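You operate a simulated robot arm through the tools that you are given. There is no shell and no other tool. Be economical: measure what you need, move in short steps, check, and stop when the job is done.

The job below is to be done with a simulated robot arm. You get a single attempt, and the scene is never put back.

TASK
Take the filter cartridge that says "fine" from the table top and put it on top of the grey filter there. Put the beaker from the table top in the sink. Put the flask labelled "57" from the table top on the top of the chiller and the flask that says "72" on the grey tray there. Stack the carton that says "TUBES 50 ml" from the table top on top of the carton that says "TUBES 15 ml". Open the left sampler drawer, take the ring on the table top and put it away inside and shut the drawer again. Open the mixer drawer, take the jar marked "used" from the table top and put it inside and shut the drawer again. Put the rinse cup from the table top in the sink. Open the left wash drawer, take the scrubbing brush on the desk right of the keyboard and put it away inside and shut the drawer again. Do these in any order. Set down upright: beaker, flask, rinse cup.

The check looks at the end state, three seconds after you hand in, the way a careful person would. Anything else that was tipped, shoved, dropped, spilled or broken makes it a failure.

THE ROBOT
A 6-joint arm with a four-finger gripper on a trunk, on a base that drives. Base frame: it is fixed to the floor where the robot stands at the start and does not move with it; the origin is under the middle of the robot, x ahead of it, y to its left, z up. Lengths are in m, angles in rad, forces in N, time in s.
Its first joint turns from -2.897 to 2.897 rad. Places, roughly: beaker [0.5, -0.25, 1]; carton [0.75, -0.5, 1]; e3 drawer [3.5, -1.4, 0.7]; filter [1, -0.5, 1]; filter cartridge [0.75, 0, 1]; flask [0.75, -0.5, 1]; jar [0.75, -0.75, 1]; left sampler drawer [1.7, 1.6, 0.7]; left wash drawer [2.5, -2.6, 0.7]; mixer drawer [3.5, -1.4, 0.7]; n2 drawer left [1.7, 1.7, 0.7]; ring (4x4x2 cm) [0.6, -0.7, 0.9]; rinse cup [0.75, -1, 1]; s1 drawer [2.5, -2.6, 0.7]; scrubbing brush (17x7x9 cm) [3.5, -0.5, 0.9]; sink (34x24 cm) [1.98, -2.68, 0.68]; top of the chiller (18x22 cm) [-0.88, -0.52, 0.64]; tray (11x8x3 cm) [1, -0.1, 0.9]. Payload 3.67 kg.
Tool frame: the origin (TCP) lies between the finger pads and is the grasp point; the fingertips stand 0.028 m ahead of it; z points along the fingers, y is the line along which they close. Largest opening 0.112 m; the body of the gripper starts 0.073 m behind the TCP.
Orientation is that of the tool frame in the base frame, as a unit quaternion [w, x, y, z]. With the fingers straight down and closing along the base's y, the tool's x points along the base's -x, its y along +y and its z along -z.

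THE INTERFACE
- The arm moves only by the tool jog_arm. Its argument "series" is a list of rows, each an object (a shift or turn left out is 0, a gripper value left out holds the last) with "linear": the shift along the base's x, y, z in mm, a list of three; "turn": the turn, a rotation vector about the base's x, y, z in degrees, a list of three; "grip": the finger opening in mm, from 0 to 112. In form: [{"linear": [x, y, z], "turn": [rx, ry, rz], "grip": grip}, ...]. A call has 1 to 12 rows; each row shifts and turns the commanded pose from where the row before left it. Each row takes 0.2 s and may step no farther than 0.05 m and 0.15 rad from the row before; otherwise, or with a gripper value out of range, the whole call is refused. Where a pose cannot be reached the arm comes as near as it can. A force on the tool above 40 N (or 10 N above the force at the start of the call, whichever is more), or a blocked arm, ends the call early, and 0.2 s more pass. Each finger halts on what it meets, pressing with about 28 N; the grip force reading is that of the motor and also rises with nothing between the fingers. The clock runs only during rows and for 0.2 s after the last one: add rows that do not move to give the fingers time. The reply holds the time, the measured pose of the TCP, the force on the tool along the base axes, the opening and the grip force, in the units named above and with some noise, with the torque about the TCP (base axes, N m) and any sound that the robot's microphone picked up.
- Cameras (640 x 400 px; columns grow to the right, rows downward): "scene" is now at [0.0596, 0.142, 1.3625]; the picture's right is [-0.93, -0.37, 0.00], its down [-0.13, 0.34, -0.93] and it looks along [0.34, -0.87, -0.36] (base axes); focal length 214 px, centre (320, 200). "wrist" rides on the gripper at [0.06, -0.018, -0.104] in the tool frame; the picture's right is [0.29, 0.96, 0.00], its down [-0.80, 0.24, -0.55] and it looks along [-0.53, 0.16, 0.83] (tool axes); focal length 234 px, centre (320, 200). There is no depth. A picture from a camera that has moved, and an enlarged one, comes with that camera's place and axes in the base frame and with its lens. The place of the scene camera against the robot may be out by one fixed shift of up to 0.025 m in any direction.
- get_image(camera): a new picture of that camera. It takes no simulated time.
- steer(legs): drives the robot by 1 to 6 legs, each [ahead, left, turn to the left] in m, m and rad, along the robot's own axes; the way and the turn of a leg run together, so that a leg with both is an arc; at most 1.5 m and 3.142 rad a leg. The arm and the cameras ride along, it lands a little off, and it stops where it bumps. It gives what a move gives.
- pan_tilt(pan, tilt): turns the head with the scene camera to pan (to the left, within 2.496 rad either way) and tilt (down, from -0.506 to 1.204), counted from straight ahead of the robot. It gives what a move gives.
- inspect(camera, box): a new picture of the part [left, top, right, bottom] of that camera's present view, enlarged. It takes no simulated time.
- finish_job(): hands the job in; it is judged then, once.

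Work in short steps. Places have to be worked out from the pictures, the camera data and where the tool is seen: move nearer, look again, correct. Check each grasp and each placing, and mend what went wrong. You have 567 turns and 360 pictures in all, those below and enlarged ones among them. Open the gripper and draw the arm clear of the work before you hand the job in, unless the task says otherwise; then end with one line.

The tools are called after "Request:" as a command line: name --argument value ..., lists and objects as JSON in quotes. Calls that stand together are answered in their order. jog_arm: Moves the arm, as the interface text tells. Its arguments: {"type":"object","properties":{"series":{"type":"array","items":{"type":"object","properties":{"linear":{"type":"array","items":{"type":"number"}},"turn":{"type":"array","items":{"type":"number"}},"grip":{"type":"number"}}}}},"required":["series"]} The other tools are called the same way: steer (legs) drives the base; pan_tilt (pan, tilt) turns the head that bears the scene camera; get_image (camera) takes a picture; inspect (camera, box) takes an enlarged picture of a part of a camera's view; finish_job () hands the job in.

At the start:

```text
t: 0.0
tool_pos: [0.3081, -0.4453, 1.2673]
tcp_rot: [-0.001, 0.0, 1.0, 0.001]
force: [-0.8, -0.3, 0.3]
moment: [0.02, 0.02, -0.02]
opening: 0.1121
finger_force: 0.0
robot x, y, heading: [0.0006, 0.0012, -0.003]
head pan, tilt: [-1.194, 0.368]
```

scene: 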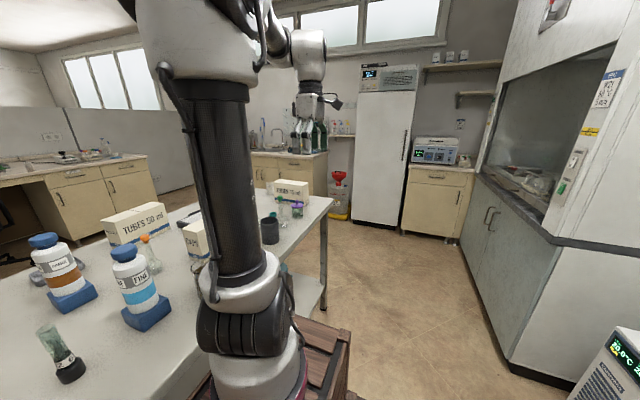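
wrist: 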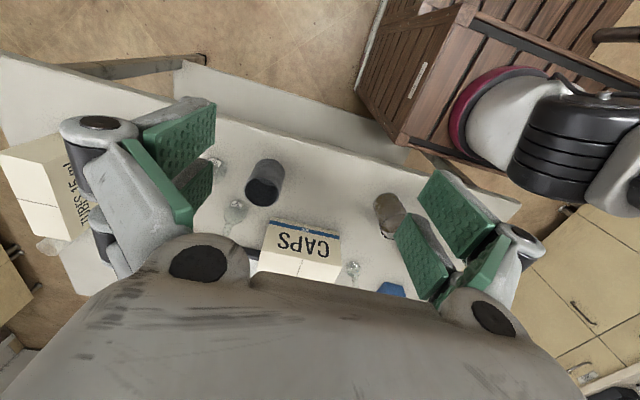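

I see the table ahead-right with filters, cartons, flasks. First I turn the head to look at the table from other angles.

Request:
pan_tilt --pan -0.5 --tilt 0.6

Request:
get_image --camera "scene"

```text
t: 1.1
tool_pos: [0.3083, -0.4452, 1.2676]
tcp_rot: [0.0, 0.0, 1.0, 0.0]
force: [0.7, -0.8, -0.2]
moment: [0.01, 0.01, -0.01]
opening: 0.1119
finger_force: 0.2
robot x, y, heading: [0.0004, -0.0016, -0.003]
head pan, tilt: [-0.499, 0.6]
```

```text
357 pictures are left
camera scene: at [0.103, 0.186, 1.3414], right [-0.48, -0.88, 0.0], down [-0.5, 0.27, -0.83], along [0.72, -0.4, -0.56], focal length 214 px, centre (320, 200)
```

scene: 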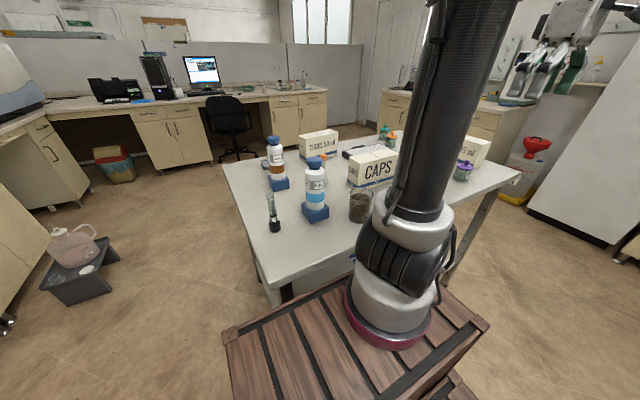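

The table view is partly blocked by the arm. I zoom in to read labels.

Request:
inspect --camera "scene" --box '[220, 110, 400, 240]'

Request:
inspect --camera "scene" --box '[60, 20, 360, 160]'

```text
3.08 times, centred on (310, 175) of scene
camera zoom: at [0.103, 0.186, 1.3414], right [-0.48, -0.88, 0.0], down [-0.5, 0.27, -0.83], along [0.72, -0.4, -0.56], focal length 660 px, centre (351, 277)
```

zoom: 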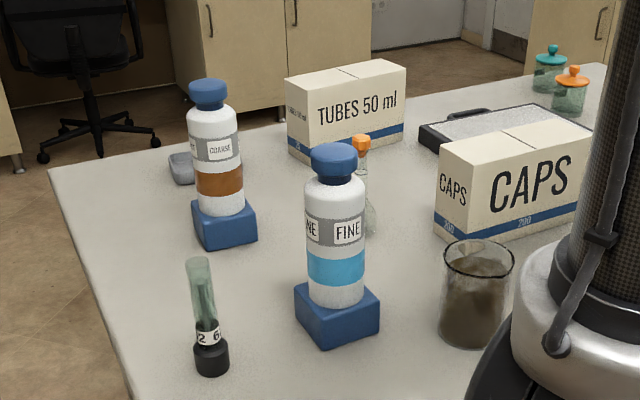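

```text
2.13 times, centred on (210, 90) of scene
camera zoom: at [0.103, 0.186, 1.3414], right [-0.48, -0.88, 0.0], down [-0.5, 0.27, -0.83], along [0.72, -0.4, -0.56], focal length 458 px, centre (555, 435)
```

zoom: 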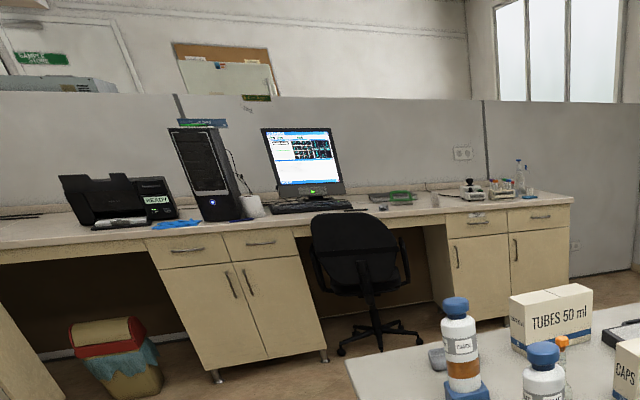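

I move the arm out over the table to survey it with the wrist camera.

Request:
jog_arm --series '[{"linear": [50, 0, 10]}, {"linear": [50, 0, 10]}, {"linear": [50, 0, 10]}, {"linear": [50, 0, 10]}, {"linear": [50, 0, 10]}]'

Request:
get_image --camera "wrist"

Request:
get_image --camera "scene"

```text
refused: row 1 steps farther than a row can; nothing moved
```

```text
354 pictures are left
camera wrist: at [0.2484, -0.4637, 1.3716], right [-0.29, 0.96, 0.0], down [0.8, 0.24, 0.55], along [0.53, 0.16, -0.83], focal length 234 px, centre (320, 200)
```

wrist: 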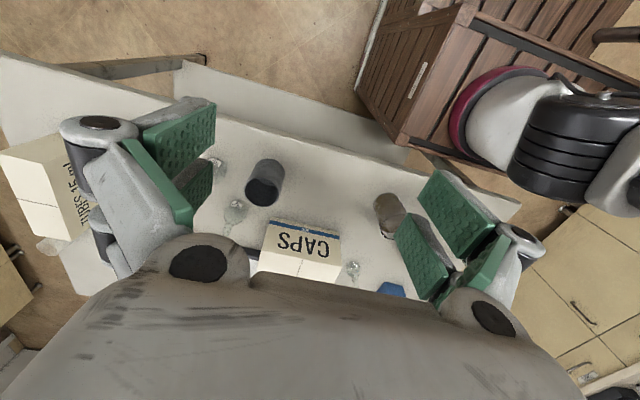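

```text
353 pictures are left
camera scene: at [0.103, 0.186, 1.3414], right [-0.48, -0.88, 0.0], down [-0.5, 0.27, -0.83], along [0.72, -0.4, -0.56], focal length 214 px, centre (320, 200)
```

scene: 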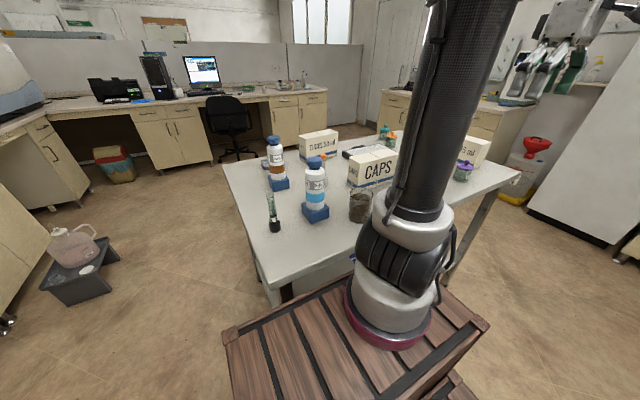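

The step limit counts the whole vector; I use smaller rows.

Request:
jog_arm --series '[{"linear": [45, 0, 12]}, {"linear": [45, 0, 12]}, {"linear": [45, 0, 12]}, {"linear": [45, 0, 12]}, {"linear": [45, 0, 12]}, {"linear": [45, 0, 12]}]'

Request:
get_image --camera "wrist"

Request:
get_image --camera "scene"

```text
t: 2.5
tool_pos: [0.5762, -0.4448, 1.3393]
tcp_rot: [-0.001, 0.0, 1.0, -0.001]
force: [-0.1, 1.0, 1.0]
moment: [-0.03, -0.09, 0.02]
opening: 0.1121
finger_force: 0.1
robot x, y, heading: [0.0025, 0.0016, -0.0]
head pan, tilt: [-0.499, 0.6]
```

```text
352 pictures are left
camera wrist: at [0.5168, -0.4624, 1.4431], right [-0.29, 0.96, 0.0], down [0.8, 0.24, 0.55], along [0.53, 0.16, -0.83], focal length 234 px, centre (320, 200)
```

wrist: 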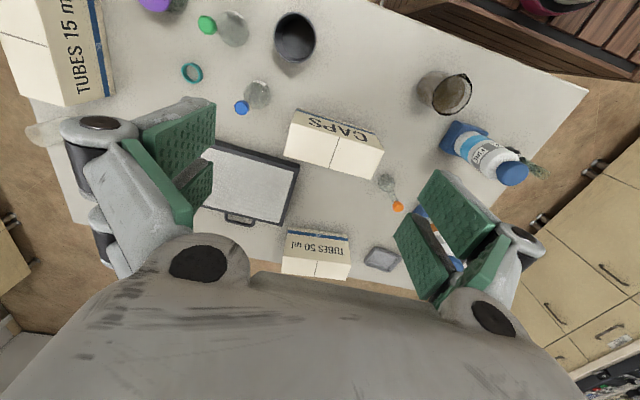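

```text
351 pictures are left
camera scene: at [0.1026, 0.1861, 1.3414], right [-0.48, -0.88, 0.0], down [-0.5, 0.27, -0.83], along [0.72, -0.4, -0.56], focal length 214 px, centre (320, 200)
```

scene: 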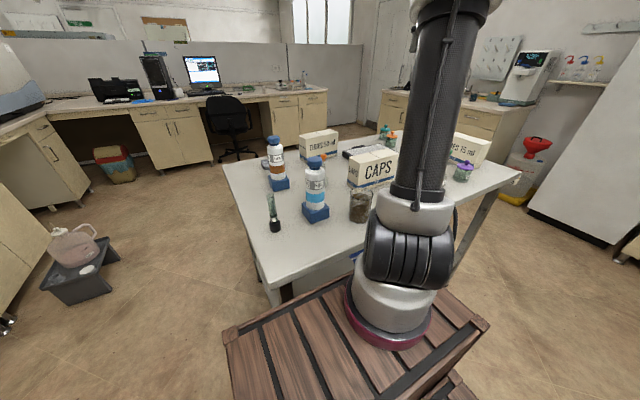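

Good overview. I enlarge parts of the wrist view to identify items.

Request:
inspect --camera "wrist" --box '[120, 0, 320, 130]'

Request:
inspect --camera "wrist" --box '[190, 120, 440, 280]'

Request:
inspect --camera "scene" --box '[340, 110, 520, 220]'

```text
3.08 times, centred on (220, 65) of wrist
camera zoom: at [0.5168, -0.4624, 1.4431], right [-0.29, 0.96, 0.0], down [0.8, 0.24, 0.55], along [0.53, 0.16, -0.83], focal length 720 px, centre (628, 615)
```

zoom: 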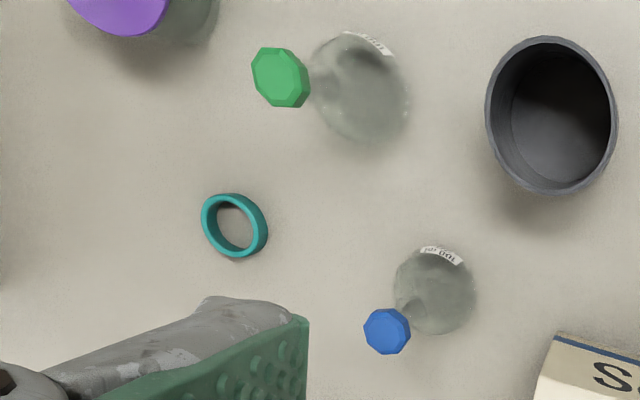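

```text
2.50 times, centred on (315, 200) of wrist
camera zoom: at [0.5168, -0.4624, 1.4431], right [-0.29, 0.96, 0.0], down [0.8, 0.24, 0.55], along [0.53, 0.16, -0.83], focal length 585 px, centre (332, 200)
```

zoom: 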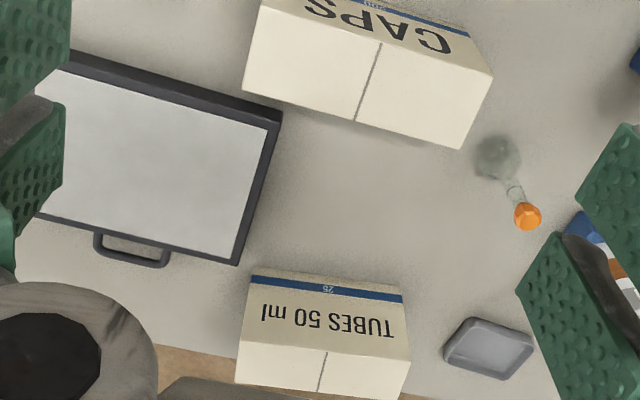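

```text
3.56 times, centred on (430, 165) of scene
camera zoom: at [0.1026, 0.1861, 1.3414], right [-0.48, -0.88, 0.0], down [-0.5, 0.27, -0.83], along [0.72, -0.4, -0.56], focal length 763 px, centre (-71, 324)
```

zoom: 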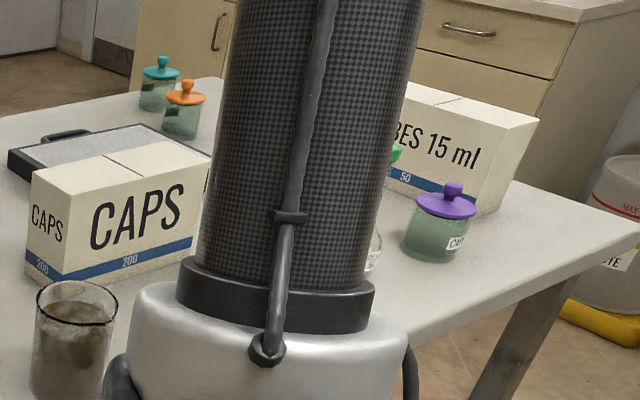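

I shift the wrist camera towards the far (right) end of the table to see jars and the cup.

Request:
jog_arm --series '[{"linear": [0, -48, 0]}, {"linear": [0, -48, 0]}, {"linear": [0, -48, 0]}, {"linear": [0, -48, 0]}, {"linear": [0, -48, 0]}, {"linear": [0, -48, 0]}, {"linear": [0, -48, 0]}]'

Request:
get_image --camera "wrist"

Request:
get_image --camera "scene"

```text
t: 4.1
tool_pos: [0.5336, -0.6857, 1.2677]
tcp_rot: [-0.001, 0.0, 1.0, -0.001]
force: [0.4, -0.5, 0.5]
moment: [0.0, -0.02, -0.01]
opening: 0.1121
finger_force: 0.0
out of reach, approached as far as the arm can: row 4, 5, 6, 7
robot x, y, heading: [-0.0006, -0.0002, 0.003]
head pan, tilt: [-0.499, 0.6]
```

```text
347 pictures are left
camera wrist: at [0.4746, -0.7037, 1.3717], right [-0.29, 0.96, 0.0], down [0.8, 0.24, 0.55], along [0.53, 0.16, -0.83], focal length 234 px, centre (320, 200)
```

wrist: 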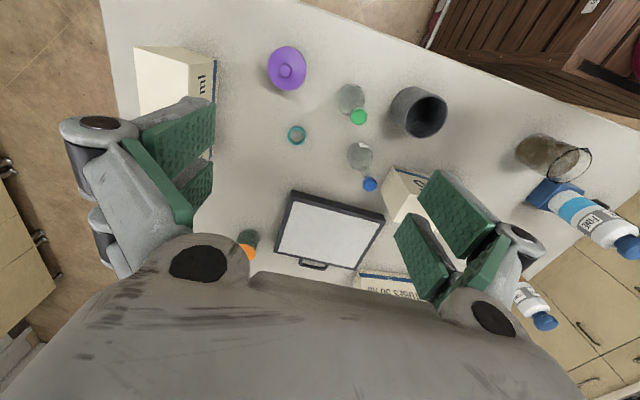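

```text
346 pictures are left
camera scene: at [0.103, 0.1862, 1.3414], right [-0.48, -0.88, 0.0], down [-0.5, 0.27, -0.83], along [0.72, -0.39, -0.57], focal length 214 px, centre (320, 200)
```

scene: 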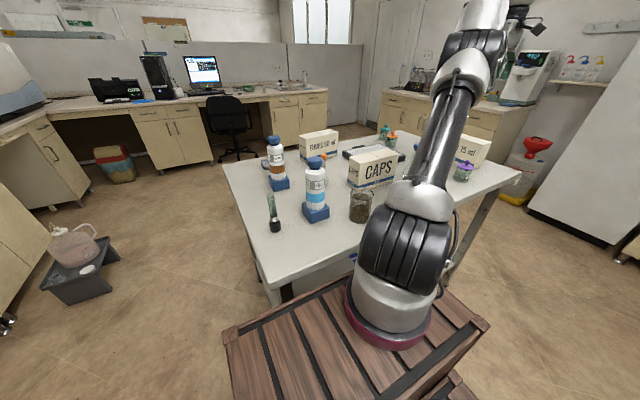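

Items at the far end need the base to be moved. I drive the robot sideways to the right along the table by 0.5 m and look again with both cameras.

Request:
steer --legs '[[0, -0.5, 0]]'

Request:
pan_tilt --pan -0.3 --tilt 0.6

Request:
get_image --camera "scene"

Request:
get_image --camera "wrist"

```text
t: 7.0
tool_pos: [0.5306, -1.1812, 1.2677]
tcp_rot: [-0.001, 0.003, 1.0, 0.0]
force: [-0.1, -0.1, -0.2]
moment: [-0.02, 0.0, -0.02]
opening: 0.1121
finger_force: 0.1
robot x, y, heading: [-0.0022, -0.4952, -0.005]
head pan, tilt: [-0.499, 0.6]
```

```text
t: 7.7
tool_pos: [0.5296, -1.1814, 1.2684]
tcp_rot: [-0.001, 0.002, 1.0, 0.001]
force: [-0.9, -0.2, 0.8]
moment: [0.0, -0.02, 0.02]
opening: 0.1121
finger_force: 0.0
robot x, y, heading: [-0.001, -0.4891, 0.004]
head pan, tilt: [-0.3, 0.6]
```

```text
345 pictures are left
camera scene: at [0.1097, -0.2926, 1.3414], right [-0.3, -0.95, 0.0], down [-0.54, 0.17, -0.82], along [0.79, -0.25, -0.57], focal length 214 px, centre (320, 200)
```

scene: 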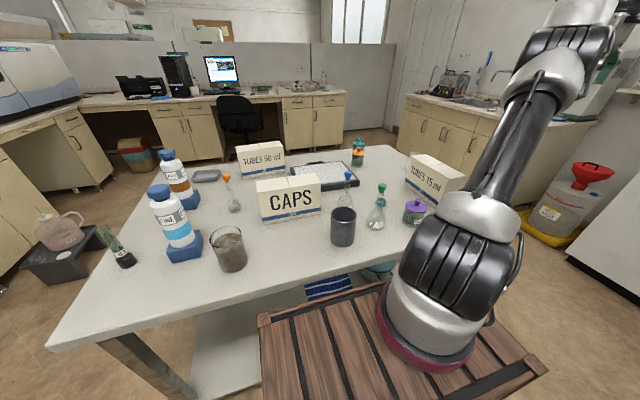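

```text
344 pictures are left
camera wrist: at [0.4714, -1.1998, 1.3714], right [-0.28, 0.96, 0.0], down [0.8, 0.24, 0.55], along [0.53, 0.16, -0.83], focal length 234 px, centre (320, 200)
```

wrist: 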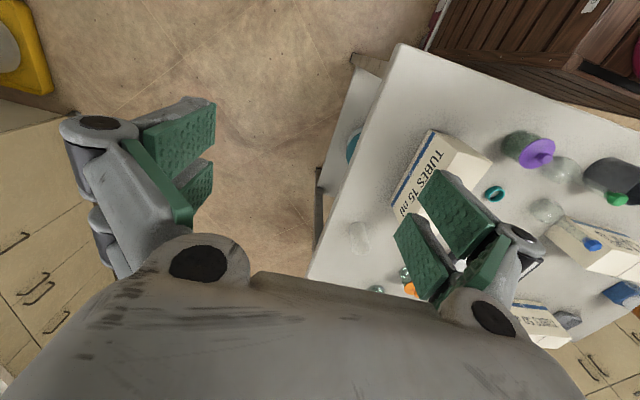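

Now the table is well visible. I enlarge labels.

Request:
inspect --camera "scene" --box '[320, 135, 470, 245]'

Request:
inspect --camera "scene" --box '[90, 140, 260, 280]'

Request:
inspect --camera "wrist" --box '[330, 120, 560, 310]'

```text
3.64 times, centred on (395, 190) of scene
camera zoom: at [0.1097, -0.2926, 1.3414], right [-0.3, -0.95, 0.0], down [-0.54, 0.17, -0.82], along [0.79, -0.25, -0.57], focal length 780 px, centre (47, 236)
```

zoom: 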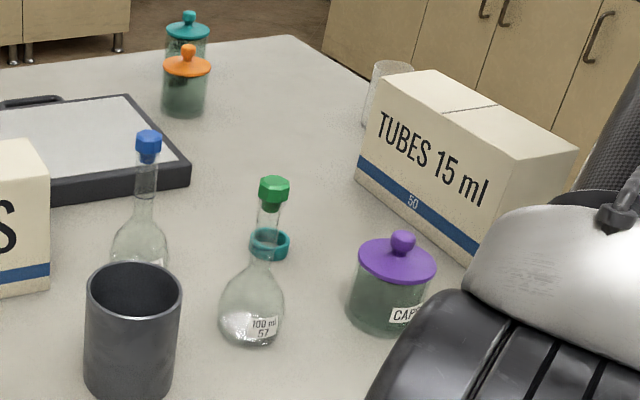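

```text
2.86 times, centred on (175, 210) of scene
camera zoom: at [0.1097, -0.2926, 1.3414], right [-0.3, -0.95, 0.0], down [-0.54, 0.17, -0.82], along [0.79, -0.25, -0.57], focal length 613 px, centre (734, 171)
```

zoom: 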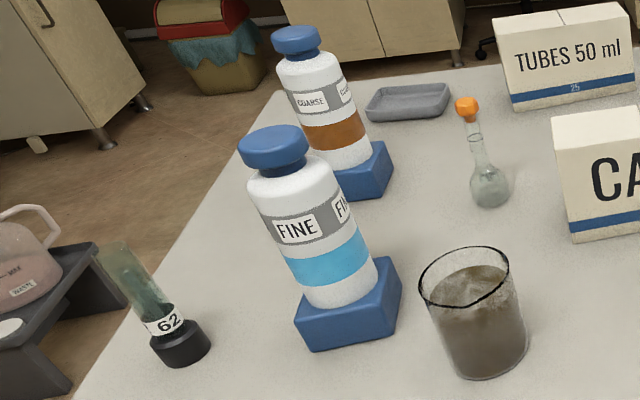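

```text
2.11 times, centred on (445, 215) of wrist
camera zoom: at [0.4714, -1.1998, 1.3714], right [-0.28, 0.96, 0.0], down [0.8, 0.24, 0.55], along [0.53, 0.16, -0.83], focal length 493 px, centre (57, 168)
```

zoom: 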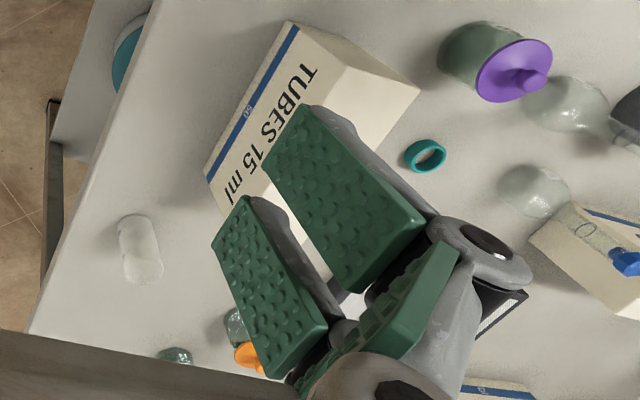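

Green-cap flask is "57"; FINE cartridge stands near (0.62, -0.07); grey framed filter panel near (0.86, -0.57); table top ≈0.88. I move the arm towards the FINE cartridge at safe height.

Request:
jog_arm --series '[{"linear": [30, 38, 0]}, {"linear": [30, 38, 0]}, {"linear": [30, 38, 0]}, {"linear": [0, 48, 0]}, {"linear": [0, 48, 0]}, {"linear": [0, 48, 0]}, {"linear": [0, 48, 0]}, {"linear": [0, 48, 0]}, {"linear": [0, 48, 0]}, {"linear": [0, 48, 0]}, {"linear": [0, 48, 0]}, {"linear": [0, 48, 0]}]'

Request:
jog_arm --series '[{"linear": [0, 48, 0]}, {"linear": [0, 48, 0]}, {"linear": [0, 48, 0]}, {"linear": [0, 48, 0]}, {"linear": [0, 48, 0]}, {"linear": [0, 48, 0]}, {"linear": [0, 48, 0]}, {"linear": [0, 48, 0]}, {"linear": [0, 48, 0]}, {"linear": [0, 48, 0]}]'

Request:
get_image --camera "wrist"

```text
t: 10.3
tool_pos: [0.6205, -0.6371, 1.2691]
tcp_rot: [-0.001, 0.002, 1.0, 0.0]
force: [0.5, 0.1, 0.2]
moment: [0.01, -0.01, -0.01]
opening: 0.1119
finger_force: 0.0
robot x, y, heading: [-0.0007, -0.4922, -0.003]
head pan, tilt: [-0.3, 0.6]
```

```text
t: 12.5
tool_pos: [0.6202, -0.1546, 1.2689]
tcp_rot: [-0.001, 0.002, 1.0, 0.0]
force: [-0.4, -1.1, 1.6]
moment: [0.06, 0.02, 0.01]
opening: 0.1118
finger_force: 0.1
robot x, y, heading: [-0.0029, -0.4897, -0.005]
head pan, tilt: [-0.3, 0.6]
```

```text
340 pictures are left
camera wrist: at [0.5619, -0.173, 1.372], right [-0.28, 0.96, 0.0], down [0.8, 0.24, 0.55], along [0.53, 0.16, -0.83], focal length 234 px, centre (320, 200)
```

wrist: 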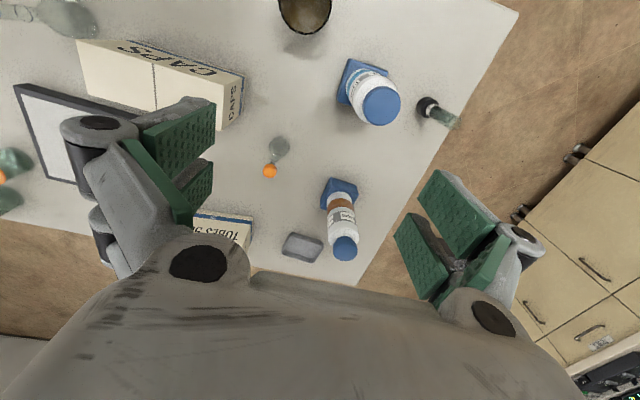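

FINE cap is at about (0.596, -0.088). I centre above it and descend partway.

Request:
jog_arm --series '[{"linear": [-12, 33, 0], "grip": 100}, {"linear": [-12, 33, 0]}, {"linear": [0, 0, -40]}, {"linear": [0, 0, -40]}, {"linear": [0, 0, -30]}]'

Request:
get_image --camera "wrist"

```text
t: 13.7
tool_pos: [0.5949, -0.0909, 1.1563]
tcp_rot: [-0.001, 0.002, 1.0, -0.001]
force: [-0.2, -0.4, 1.1]
moment: [0.02, 0.02, 0.02]
opening: 0.0999
finger_force: 0.1
robot x, y, heading: [0.0033, -0.4922, -0.004]
head pan, tilt: [-0.3, 0.6]
```

```text
339 pictures are left
camera wrist: at [0.5358, -0.1086, 1.2615], right [-0.28, 0.96, 0.0], down [0.8, 0.24, 0.55], along [0.53, 0.16, -0.83], focal length 234 px, centre (320, 200)
```

wrist: 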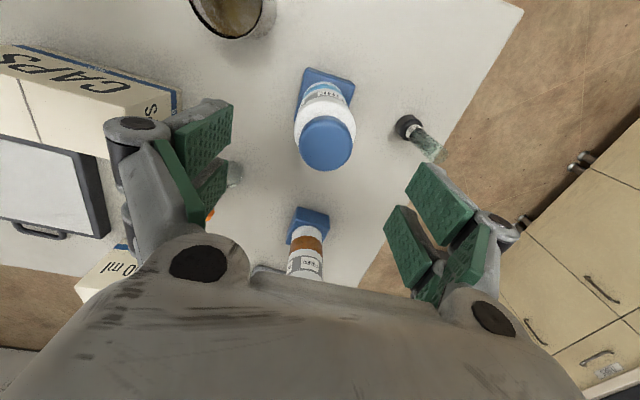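

Aligned within mm. Descend around the body and close.

Request:
jog_arm --series '[{"linear": [2, 5, -30]}, {"linear": [0, 0, -30]}, {"linear": [0, 0, -30]}, {"linear": [0, 0, -28]}]'

Request:
get_image --camera "wrist"

```text
t: 14.7
tool_pos: [0.5986, -0.0852, 1.0388]
tcp_rot: [-0.001, 0.002, 1.0, -0.001]
force: [0.1, 0.0, 0.1]
moment: [0.03, -0.04, 0.0]
opening: 0.0998
finger_force: 0.1
robot x, y, heading: [-0.0024, -0.4969, -0.004]
head pan, tilt: [-0.3, 0.6]
```

```text
338 pictures are left
camera wrist: at [0.5391, -0.1025, 1.1431], right [-0.28, 0.96, 0.0], down [0.8, 0.24, 0.55], along [0.53, 0.16, -0.83], focal length 234 px, centre (320, 200)
```

wrist: 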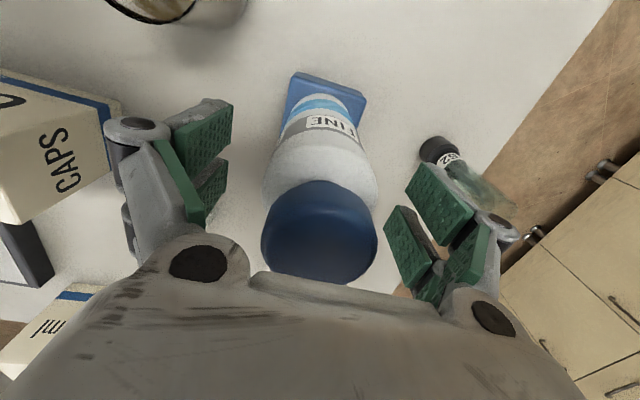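

Cap lies well between the fingers. Close and lift slightly.

Request:
jog_arm --series '[{"grip": 40}, {"grip": 40}, {"grip": 40}, {"linear": [0, 0, 20]}, {"linear": [0, 0, 30]}, {"linear": [0, 0, 40]}]'

Request:
get_image --camera "wrist"

Request:
get_image --camera "scene"

```text
t: 16.1
tool_pos: [0.5977, -0.0848, 1.1273]
tcp_rot: [-0.002, 0.002, 1.0, 0.0]
force: [0.0, 0.0, -4.8]
moment: [-0.02, 0.0, -0.02]
opening: 0.0562
finger_force: 27.5
robot x, y, heading: [-0.0038, -0.4938, -0.003]
head pan, tilt: [-0.3, 0.6]
```

```text
337 pictures are left
camera wrist: at [0.5377, -0.1013, 1.2317], right [-0.28, 0.96, 0.0], down [0.8, 0.24, 0.55], along [0.53, 0.16, -0.83], focal length 234 px, centre (320, 200)
```

wrist: 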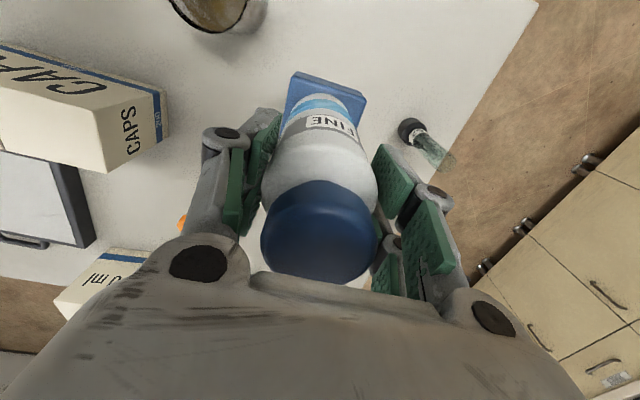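

```text
336 pictures are left
camera scene: at [0.11, -0.292, 1.3413], right [-0.3, -0.95, 0.0], down [-0.54, 0.17, -0.82], along [0.79, -0.25, -0.57], focal length 214 px, centre (320, 200)
```

scene: 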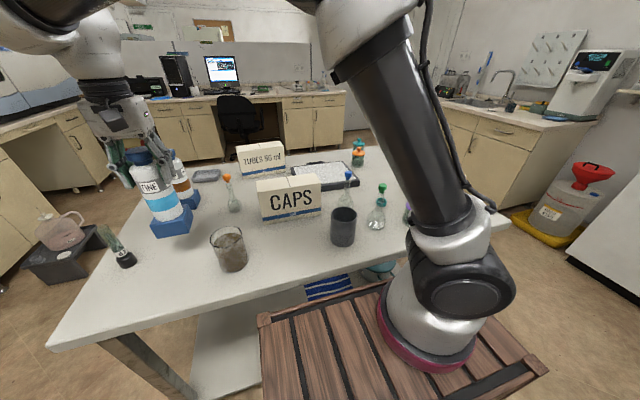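

The whole cartridge incl. blue foot is held. I raise it and carry it towards the grey panel (centre ≈ (0.87, -0.56)).

Request:
jog_arm --series '[{"linear": [0, 0, 40]}, {"linear": [0, 0, 40]}, {"linear": [0, -20, 35]}, {"linear": [18, -43, 0]}, {"linear": [20, -43, 0]}, {"linear": [22, -43, 0]}, {"linear": [22, -43, 0]}, {"linear": [22, -43, 0]}, {"linear": [22, -43, 0]}, {"linear": [22, -43, 0]}, {"linear": [22, -43, 0]}, {"linear": [22, -43, 0]}]'

Request:
jog_arm --series '[{"linear": [30, -35, -15]}, {"linear": [33, -30, -20]}]'

Request:
get_image --camera "wrist"

```text
t: 18.7
tool_pos: [0.7918, -0.4921, 1.2441]
tcp_rot: [-0.001, 0.001, 1.0, 0.0]
force: [0.1, 0.4, -2.7]
moment: [0.0, -0.02, 0.03]
opening: 0.0563
finger_force: 28.0
robot x, y, heading: [-0.002, -0.4964, -0.003]
head pan, tilt: [-0.3, 0.6]
```

```text
t: 19.3
tool_pos: [0.8561, -0.5597, 1.2101]
tcp_rot: [0.001, 0.002, 1.0, 0.0]
force: [-0.6, 0.7, -2.5]
moment: [-0.04, -0.08, -0.03]
opening: 0.0565
finger_force: 27.7
robot x, y, heading: [-0.0014, -0.4945, -0.004]
head pan, tilt: [-0.3, 0.6]
```

```text
335 pictures are left
camera wrist: at [0.7973, -0.5769, 1.3125], right [-0.29, 0.96, 0.0], down [0.8, 0.24, 0.55], along [0.53, 0.16, -0.83], focal length 234 px, centre (320, 200)
```

wrist: 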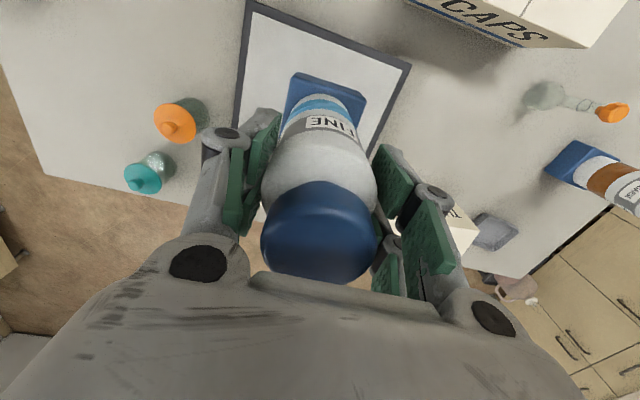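

Panel lies as estimated. Lower to just above it.

Request:
jog_arm --series '[{"linear": [10, 2, -30]}, {"linear": [0, 0, -40]}, {"linear": [0, 0, -40]}]'

Request:
inspect --camera "scene" --box '[230, 110, 430, 230]'

```text
t: 20.1
tool_pos: [0.8661, -0.5544, 1.0998]
tcp_rot: [0.0, 0.002, 1.0, 0.0]
force: [-1.1, 0.8, -3.9]
moment: [0.0, -0.02, 0.0]
opening: 0.0561
finger_force: 28.2
robot x, y, heading: [-0.0002, -0.491, -0.001]
head pan, tilt: [-0.3, 0.6]
```

```text
3.20 times, centred on (330, 170) of scene
camera zoom: at [0.1096, -0.2924, 1.3414], right [-0.3, -0.95, 0.0], down [-0.54, 0.17, -0.83], along [0.79, -0.25, -0.56], focal length 686 px, centre (288, 296)
```

zoom: 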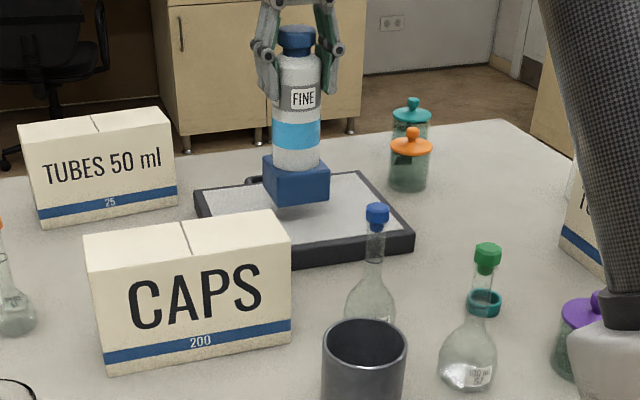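

Foot is a few cm above the panel. I lower in small steps until contact.

Request:
jog_arm --series '[{"linear": [0, 0, -12]}, {"linear": [0, 0, -8]}, {"linear": [0, 0, -4]}]'

Request:
jog_arm --series '[{"linear": [0, 0, -3]}, {"linear": [0, 0, -3]}]'

```text
t: 20.9
tool_pos: [0.8641, -0.5545, 1.0736]
tcp_rot: [0.0, 0.001, 1.0, 0.0]
force: [0.5, -0.4, -4.2]
moment: [-0.03, 0.01, -0.01]
opening: 0.0563
finger_force: 27.7
robot x, y, heading: [-0.0031, -0.4972, -0.001]
head pan, tilt: [-0.3, 0.6]
```

```text
t: 21.5
tool_pos: [0.8638, -0.5548, 1.0682]
tcp_rot: [-0.001, 0.002, 1.0, 0.0]
force: [-0.3, -0.6, -2.5]
moment: [0.01, 0.1, 0.03]
opening: 0.0563
finger_force: 28.0
robot x, y, heading: [-0.0027, -0.4919, -0.002]
head pan, tilt: [-0.3, 0.6]
```

Request:
jog_arm --series '[{"linear": [0, 0, -3]}, {"linear": [0, 0, -3]}]'

Request:
inspect --camera "scene" --box '[270, 110, 390, 200]'

```text
t: 22.1
tool_pos: [0.864, -0.5548, 1.0651]
tcp_rot: [0.003, 0.002, 1.0, 0.001]
force: [5.8, 1.0, 26.3]
moment: [0.02, -0.37, -0.01]
opening: 0.0562
finger_force: 28.3
robot x, y, heading: [-0.003, -0.4922, 0.002]
head pan, tilt: [-0.3, 0.6]
```

```text
4.44 times, centred on (330, 155) of scene
camera zoom: at [0.109, -0.2922, 1.3414], right [-0.3, -0.95, 0.0], down [-0.54, 0.17, -0.83], along [0.79, -0.25, -0.56], focal length 953 px, centre (276, 400)
```

zoom: 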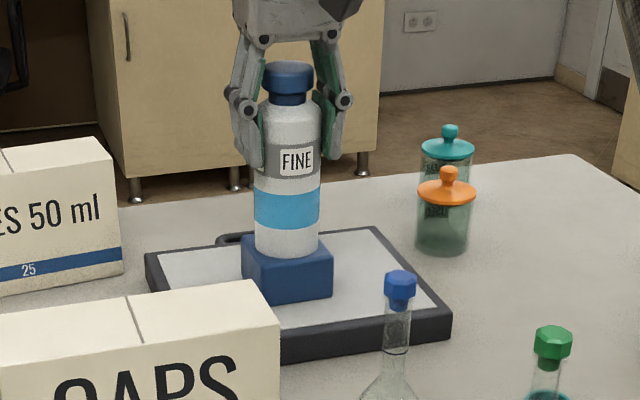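

Contact (26 N). I ease up 1 mm, open, and rise.

Request:
jog_arm --series '[{"linear": [0, 0, 2]}, {"grip": 100}, {"grip": 100}, {"linear": [0, 0, 30]}, {"linear": [0, 0, 40]}, {"linear": [0, 0, 45]}, {"linear": [0, 0, 45]}]'

Request:
get_image --camera "wrist"

Request:
get_image --camera "scene"

```text
t: 23.7
tool_pos: [0.8655, -0.5555, 1.225]
tcp_rot: [-0.002, 0.002, 1.0, -0.001]
force: [0.9, -0.9, -0.7]
moment: [0.01, 0.03, -0.02]
opening: 0.1004
finger_force: 0.0
robot x, y, heading: [-0.0007, -0.4964, -0.002]
head pan, tilt: [-0.3, 0.6]
```

```text
332 pictures are left
camera wrist: at [0.8067, -0.5733, 1.3301], right [-0.28, 0.96, 0.0], down [0.8, 0.24, 0.55], along [0.53, 0.16, -0.83], focal length 234 px, centre (320, 200)
```

wrist: 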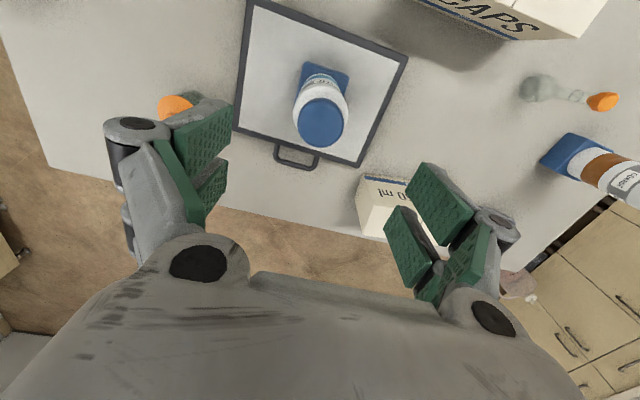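

```text
331 pictures are left
camera scene: at [0.1099, -0.2924, 1.3414], right [-0.3, -0.95, 0.0], down [-0.54, 0.17, -0.82], along [0.79, -0.25, -0.57], focal length 214 px, centre (320, 200)
```

scene: 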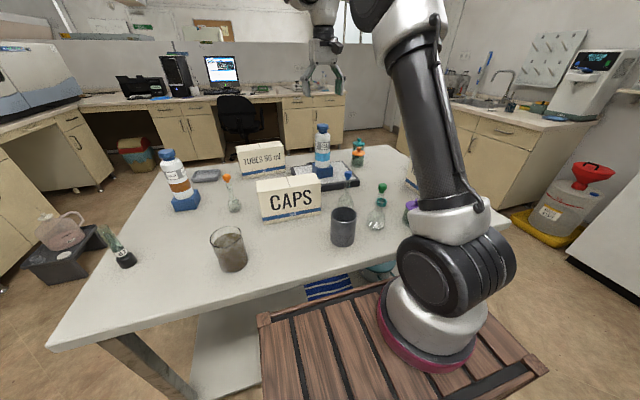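

Cartridge stands on the filter. Now I enlarge the blue- and orange-stoppered flasks to find "72".

Request:
inspect --camera "scene" --box '[325, 160, 395, 235]'

Request:
inspect --camera "scene" --box '[190, 160, 260, 220]'

Request:
inspect --camera "wrist" --box '[490, 50, 640, 130]'

```text
5.33 times, centred on (360, 198) of scene
camera zoom: at [0.1099, -0.2924, 1.3414], right [-0.3, -0.95, 0.0], down [-0.54, 0.17, -0.82], along [0.79, -0.25, -0.57], focal length 1144 px, centre (107, 213)
```

zoom: 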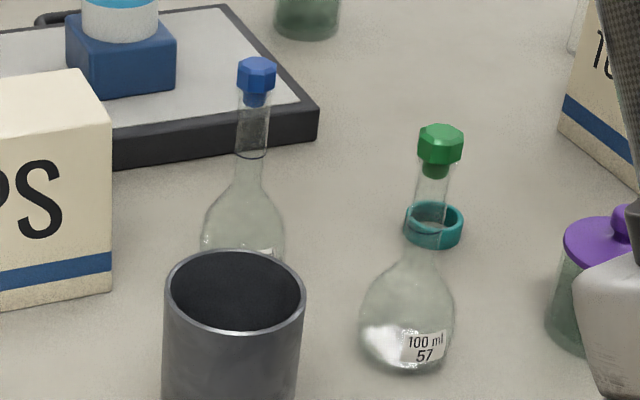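

```text
6.67 times, centred on (225, 190) of scene
camera zoom: at [0.1099, -0.2924, 1.3414], right [-0.3, -0.95, 0.0], down [-0.54, 0.17, -0.82], along [0.79, -0.25, -0.57], focal length 1430 px, centre (953, 267)
```

zoom: 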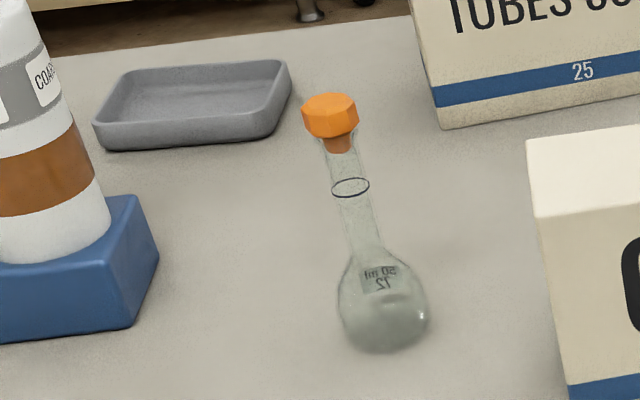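

```text
4.27 times, centred on (565, 90) of wrist
camera zoom: at [0.8067, -0.5733, 1.3301], right [-0.28, 0.96, 0.0], down [0.8, 0.24, 0.55], along [0.53, 0.16, -0.83], focal length 999 px, centre (-725, 669)
```

zoom: 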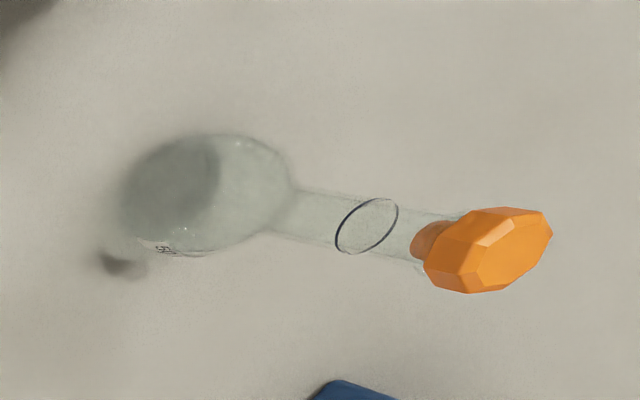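

Orange flask is "72" (seen through glass), green is "57" at about (0.537, -0.624). I'll do flask 57 → chiller first: drive left so that both it and the chiller are in the arm's range, and look at the chiller.

Request:
steer --legs '[[0, 0.3, 0]]'

Request:
pan_tilt --pan -2.3 --tilt 0.6

Request:
get_image --camera "scene"

```text
t: 25.8
tool_pos: [0.8665, -0.2518, 1.2252]
tcp_rot: [-0.001, 0.001, 1.0, 0.0]
force: [0.4, -0.4, -0.8]
moment: [-0.01, 0.01, 0.0]
opening: 0.0999
finger_force: 0.1
robot x, y, heading: [0.0008, -0.1943, -0.002]
head pan, tilt: [-0.3, 0.6]
```

```text
t: 27.7
tool_pos: [0.867, -0.2503, 1.2257]
tcp_rot: [-0.001, 0.001, 1.0, -0.001]
force: [0.3, 0.3, 0.6]
moment: [0.02, 0.01, 0.01]
opening: 0.0996
finger_force: 0.1
robot x, y, heading: [-0.0, -0.1899, -0.006]
head pan, tilt: [-2.3, 0.6]
```

```text
327 pictures are left
camera scene: at [-0.0325, -0.0268, 1.3414], right [-0.74, 0.67, 0.0], down [0.38, 0.42, -0.83], along [-0.55, -0.61, -0.56], focal length 214 px, centre (320, 200)
```

scene: 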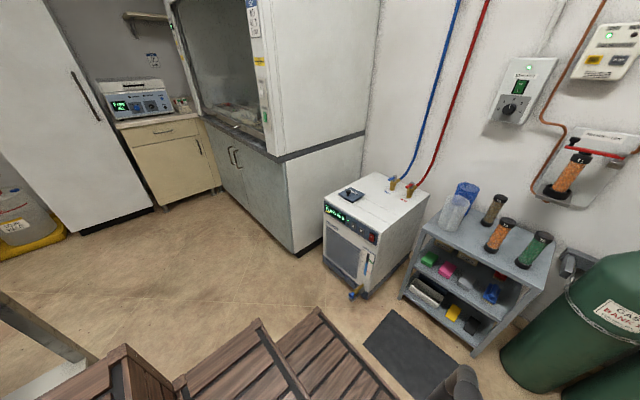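

Chiller seen; free area target (-0.87, -0.52), z 0.64. Now move over the green flask (57).

Request:
jog_arm --series '[{"linear": [-33, -34, 0], "grip": 60}, {"linear": [-33, -34, 0]}, {"linear": [-33, -34, 0]}, {"linear": [-33, -34, 0]}, {"linear": [-33, -34, 0]}, {"linear": [-33, -34, 0]}, {"linear": [-33, -34, 0]}, {"linear": [-33, -34, 0]}, {"linear": [-33, -34, 0]}, {"linear": [-33, -34, 0]}, {"linear": [0, -34, -30]}]'

Request:
get_image --camera "wrist"

```text
t: 30.1
tool_pos: [0.5359, -0.6257, 1.1956]
tcp_rot: [-0.001, 0.001, 1.0, -0.002]
force: [-0.1, 1.0, 0.9]
moment: [-0.07, -0.02, 0.0]
opening: 0.0598
finger_force: 0.1
robot x, y, heading: [0.0025, -0.1891, -0.006]
head pan, tilt: [-2.3, 0.6]
```

```text
326 pictures are left
camera wrist: at [0.4752, -0.6436, 1.2993], right [-0.28, 0.96, 0.0], down [0.8, 0.24, 0.55], along [0.53, 0.16, -0.83], focal length 234 px, centre (320, 200)
```

wrist: 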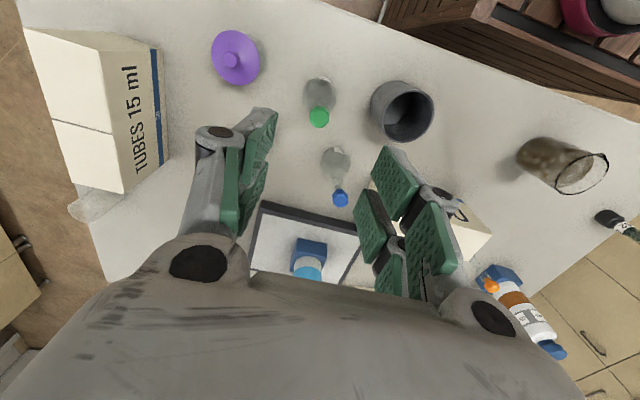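

Exactly above the green flask. Descend to the neck.

Request:
jog_arm --series '[{"linear": [0, 0, -45]}, {"linear": [0, 0, -45]}, {"linear": [0, 0, -45]}, {"linear": [0, 0, -45]}]'

Request:
get_image --camera "wrist"

```text
t: 31.1
tool_pos: [0.5362, -0.6236, 1.0156]
tcp_rot: [0.0, 0.002, 1.0, -0.002]
force: [-0.7, 0.2, 1.3]
moment: [-0.07, -0.03, 0.03]
opening: 0.0601
finger_force: 0.0
robot x, y, heading: [-0.0012, -0.1891, -0.005]
head pan, tilt: [-2.3, 0.6]
```

```text
325 pictures are left
camera wrist: at [0.4777, -0.6418, 1.1192], right [-0.28, 0.96, 0.0], down [0.8, 0.24, 0.55], along [0.53, 0.16, -0.83], focal length 234 px, centre (320, 200)
```

wrist: 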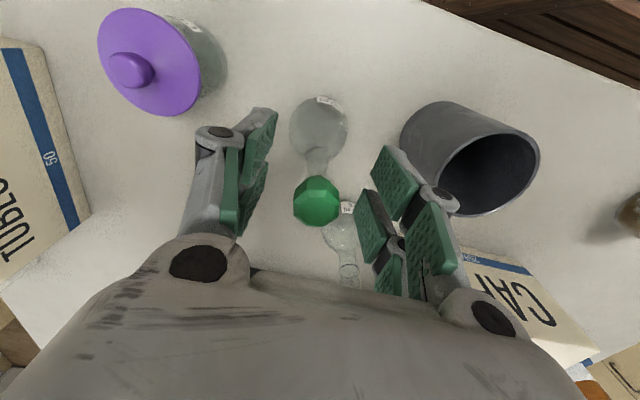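

Cap is about z 1.03; lower 30 mm more so the pads are on the neck, then close.

Request:
jog_arm --series '[{"linear": [0, 0, -15]}, {"linear": [0, 0, -13]}, {"grip": 30}, {"grip": 8}, {"grip": 8}, {"grip": 8}]'

Request:
get_image --camera "wrist"

```text
t: 32.5
tool_pos: [0.5366, -0.6251, 0.9875]
tcp_rot: [-0.001, 0.001, 1.0, 0.0]
force: [0.1, -0.1, 0.6]
moment: [0.0, -0.01, 0.02]
opening: 0.0197
finger_force: 27.8
robot x, y, heading: [-0.0004, -0.1903, -0.006]
head pan, tilt: [-2.3, 0.6]
```

```text
324 pictures are left
camera wrist: at [0.4776, -0.6427, 1.0911], right [-0.28, 0.96, 0.0], down [0.8, 0.24, 0.55], along [0.53, 0.16, -0.83], focal length 234 px, centre (320, 200)
```

wrist: 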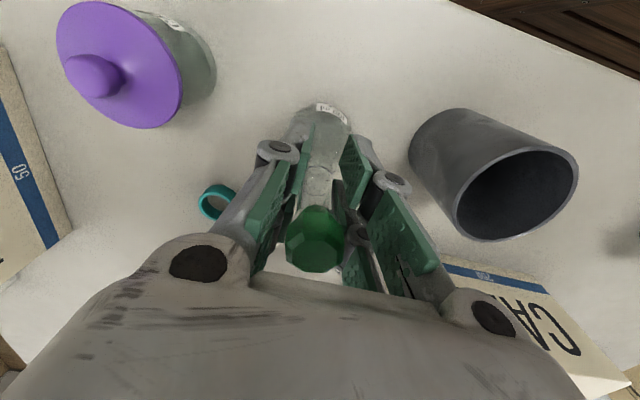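

Flask neck gripped (20 mm). Lift it straight up and check.

Request:
jog_arm --series '[{"linear": [0, 0, 30]}, {"linear": [0, 0, 45]}, {"linear": [0, 0, 45]}, {"linear": [0, 0, 45]}, {"linear": [0, 0, 40]}]'

Request:
get_image --camera "wrist"

```text
t: 33.7
tool_pos: [0.5348, -0.6239, 1.1914]
tcp_rot: [-0.002, 0.002, 1.0, -0.001]
force: [-0.7, 0.6, -0.5]
moment: [0.03, -0.01, 0.03]
opening: 0.0196
finger_force: 28.3
robot x, y, heading: [0.0015, -0.188, -0.003]
head pan, tilt: [-2.3, 0.6]
```

```text
323 pictures are left
camera wrist: at [0.4759, -0.6424, 1.2967], right [-0.28, 0.96, 0.0], down [0.8, 0.24, 0.55], along [0.53, 0.16, -0.83], focal length 234 px, centre (320, 200)
```

wrist: 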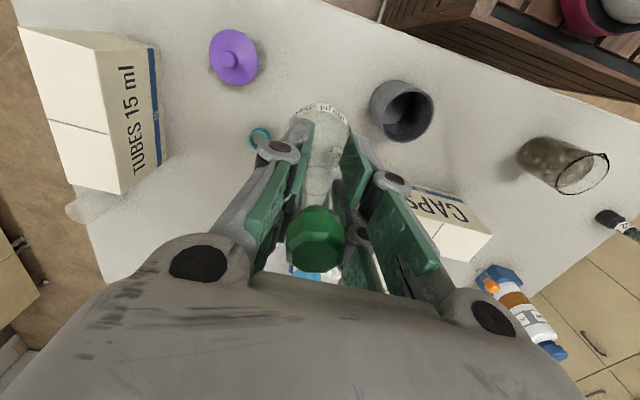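

Held upright. Now swing around the right side of the robot, turning the tool with the arm.

Request:
jog_arm --series '[{"linear": [-34, -31, 0], "turn": [0, 0, -3.3]}, {"linear": [-34, -31, 0], "turn": [0, 0, -3.3]}, {"linear": [-34, -31, 0], "turn": [0, 0, -3.3]}, {"linear": [-34, -31, 0], "turn": [0, 0, -3.3]}, {"linear": [-34, -31, 0], "turn": [0, 0, -3.3]}, {"linear": [-34, -31, 0], "turn": [0, 0, -3.3]}, {"linear": [-34, -31, 0], "turn": [0, 0, -3.3]}, {"linear": [-43, -13, 0], "turn": [0, 0, -3.3]}, {"linear": [-43, -13, 0], "turn": [0, 0, -3.3]}, {"linear": [-43, -13, 0], "turn": [0, 0, -3.3]}, {"linear": [-43, -13, 0], "turn": [0, 0, -3.3]}, {"linear": [-43, -13, 0], "turn": [0, 0, -3.3]}]'

Request:
jog_arm --series '[{"linear": [-43, -13, 0], "turn": [0, 0, -3.3]}, {"linear": [-43, -13, 0], "turn": [0, 0, -3.3]}, {"linear": [-45, 8, 0], "turn": [0, 0, -3.3]}, {"linear": [-45, 8, 0], "turn": [0, 0, -3.3]}, {"linear": [-45, 8, 0], "turn": [0, 0, -3.3]}, {"linear": [-45, 8, 0], "turn": [0, 0, -3.3]}, {"linear": [-45, 8, 0], "turn": [0, 0, -3.3]}, {"linear": [-45, 8, 0], "turn": [0, 0, -3.3]}, {"linear": [-45, 8, 0], "turn": [0, 0, -3.3]}, {"linear": [-45, 8, 0], "turn": [0, 0, -3.3]}]'

Request:
get_image --camera "scene"

```text
t: 36.3
tool_pos: [0.0845, -0.9046, 1.1965]
tcp_rot: [-0.001, 0.341, 0.94, -0.001]
force: [1.1, 0.3, 0.0]
moment: [-0.02, 0.12, 0.01]
opening: 0.0194
finger_force: 27.8
robot x, y, heading: [0.0001, -0.1865, -0.006]
head pan, tilt: [-2.3, 0.6]
```

```text
t: 38.5
tool_pos: [-0.29, -0.7631, 1.1356]
tcp_rot: [-0.001, 0.593, 0.805, 0.0]
force: [0.0, -1.1, 0.2]
moment: [0.09, 0.07, -0.01]
opening: 0.0194
finger_force: 27.4
out of reach, approached as far as the arm can: row 3, 4, 5, 6, 7, 8, 9, 10
robot x, y, heading: [0.0013, -0.1881, -0.001]
head pan, tilt: [-2.3, 0.6]
```

```text
322 pictures are left
camera scene: at [-0.0322, -0.0272, 1.3414], right [-0.74, 0.67, 0.0], down [0.38, 0.42, -0.83], along [-0.55, -0.61, -0.56], focal length 214 px, centre (320, 200)
```

scene: 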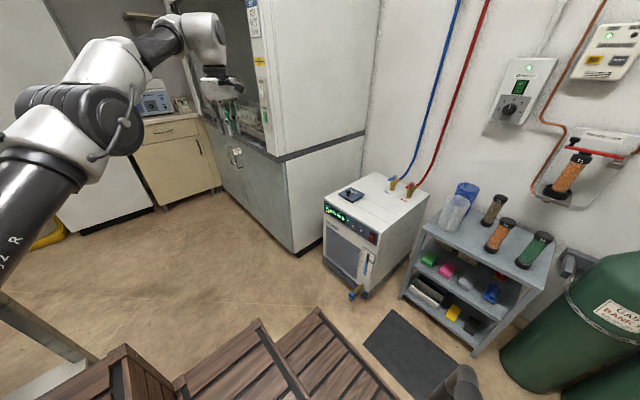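

The arm's axis sits ~0.2 m ahead of the robot origin and the reach shrinks with height. I back the robot up 0.2 m, then continue lower.

Request:
jog_arm --series '[{"linear": [0, 0, -30]}, {"linear": [0, 0, -40]}, {"linear": [0, 0, -40]}, {"linear": [0, 0, -40]}]'

Request:
steer --legs '[[-0.2, 0, 0]]'

Request:
get_image --camera "scene"

```text
t: 39.5
tool_pos: [-0.2944, -0.7626, 0.9854]
tcp_rot: [-0.001, 0.593, 0.805, 0.0]
force: [0.0, -0.5, 0.1]
moment: [-0.02, 0.0, -0.01]
opening: 0.0194
finger_force: 28.2
robot x, y, heading: [0.0036, -0.1902, -0.0]
head pan, tilt: [-2.3, 0.6]
```

```text
t: 41.1
tool_pos: [-0.4927, -0.7628, 0.9846]
tcp_rot: [-0.001, 0.594, 0.804, 0.0]
force: [-0.9, 0.3, -1.4]
moment: [0.01, -0.01, 0.01]
opening: 0.0192
finger_force: 27.8
robot x, y, heading: [-0.2009, -0.1867, -0.009]
head pan, tilt: [-2.3, 0.6]
```

```text
321 pictures are left
camera scene: at [-0.2322, -0.0262, 1.3414], right [-0.74, 0.67, 0.0], down [0.38, 0.42, -0.83], along [-0.55, -0.61, -0.56], focal length 214 px, centre (320, 200)
```

scene: 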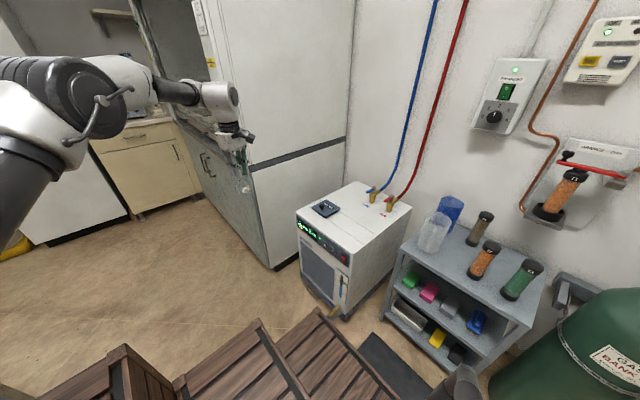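

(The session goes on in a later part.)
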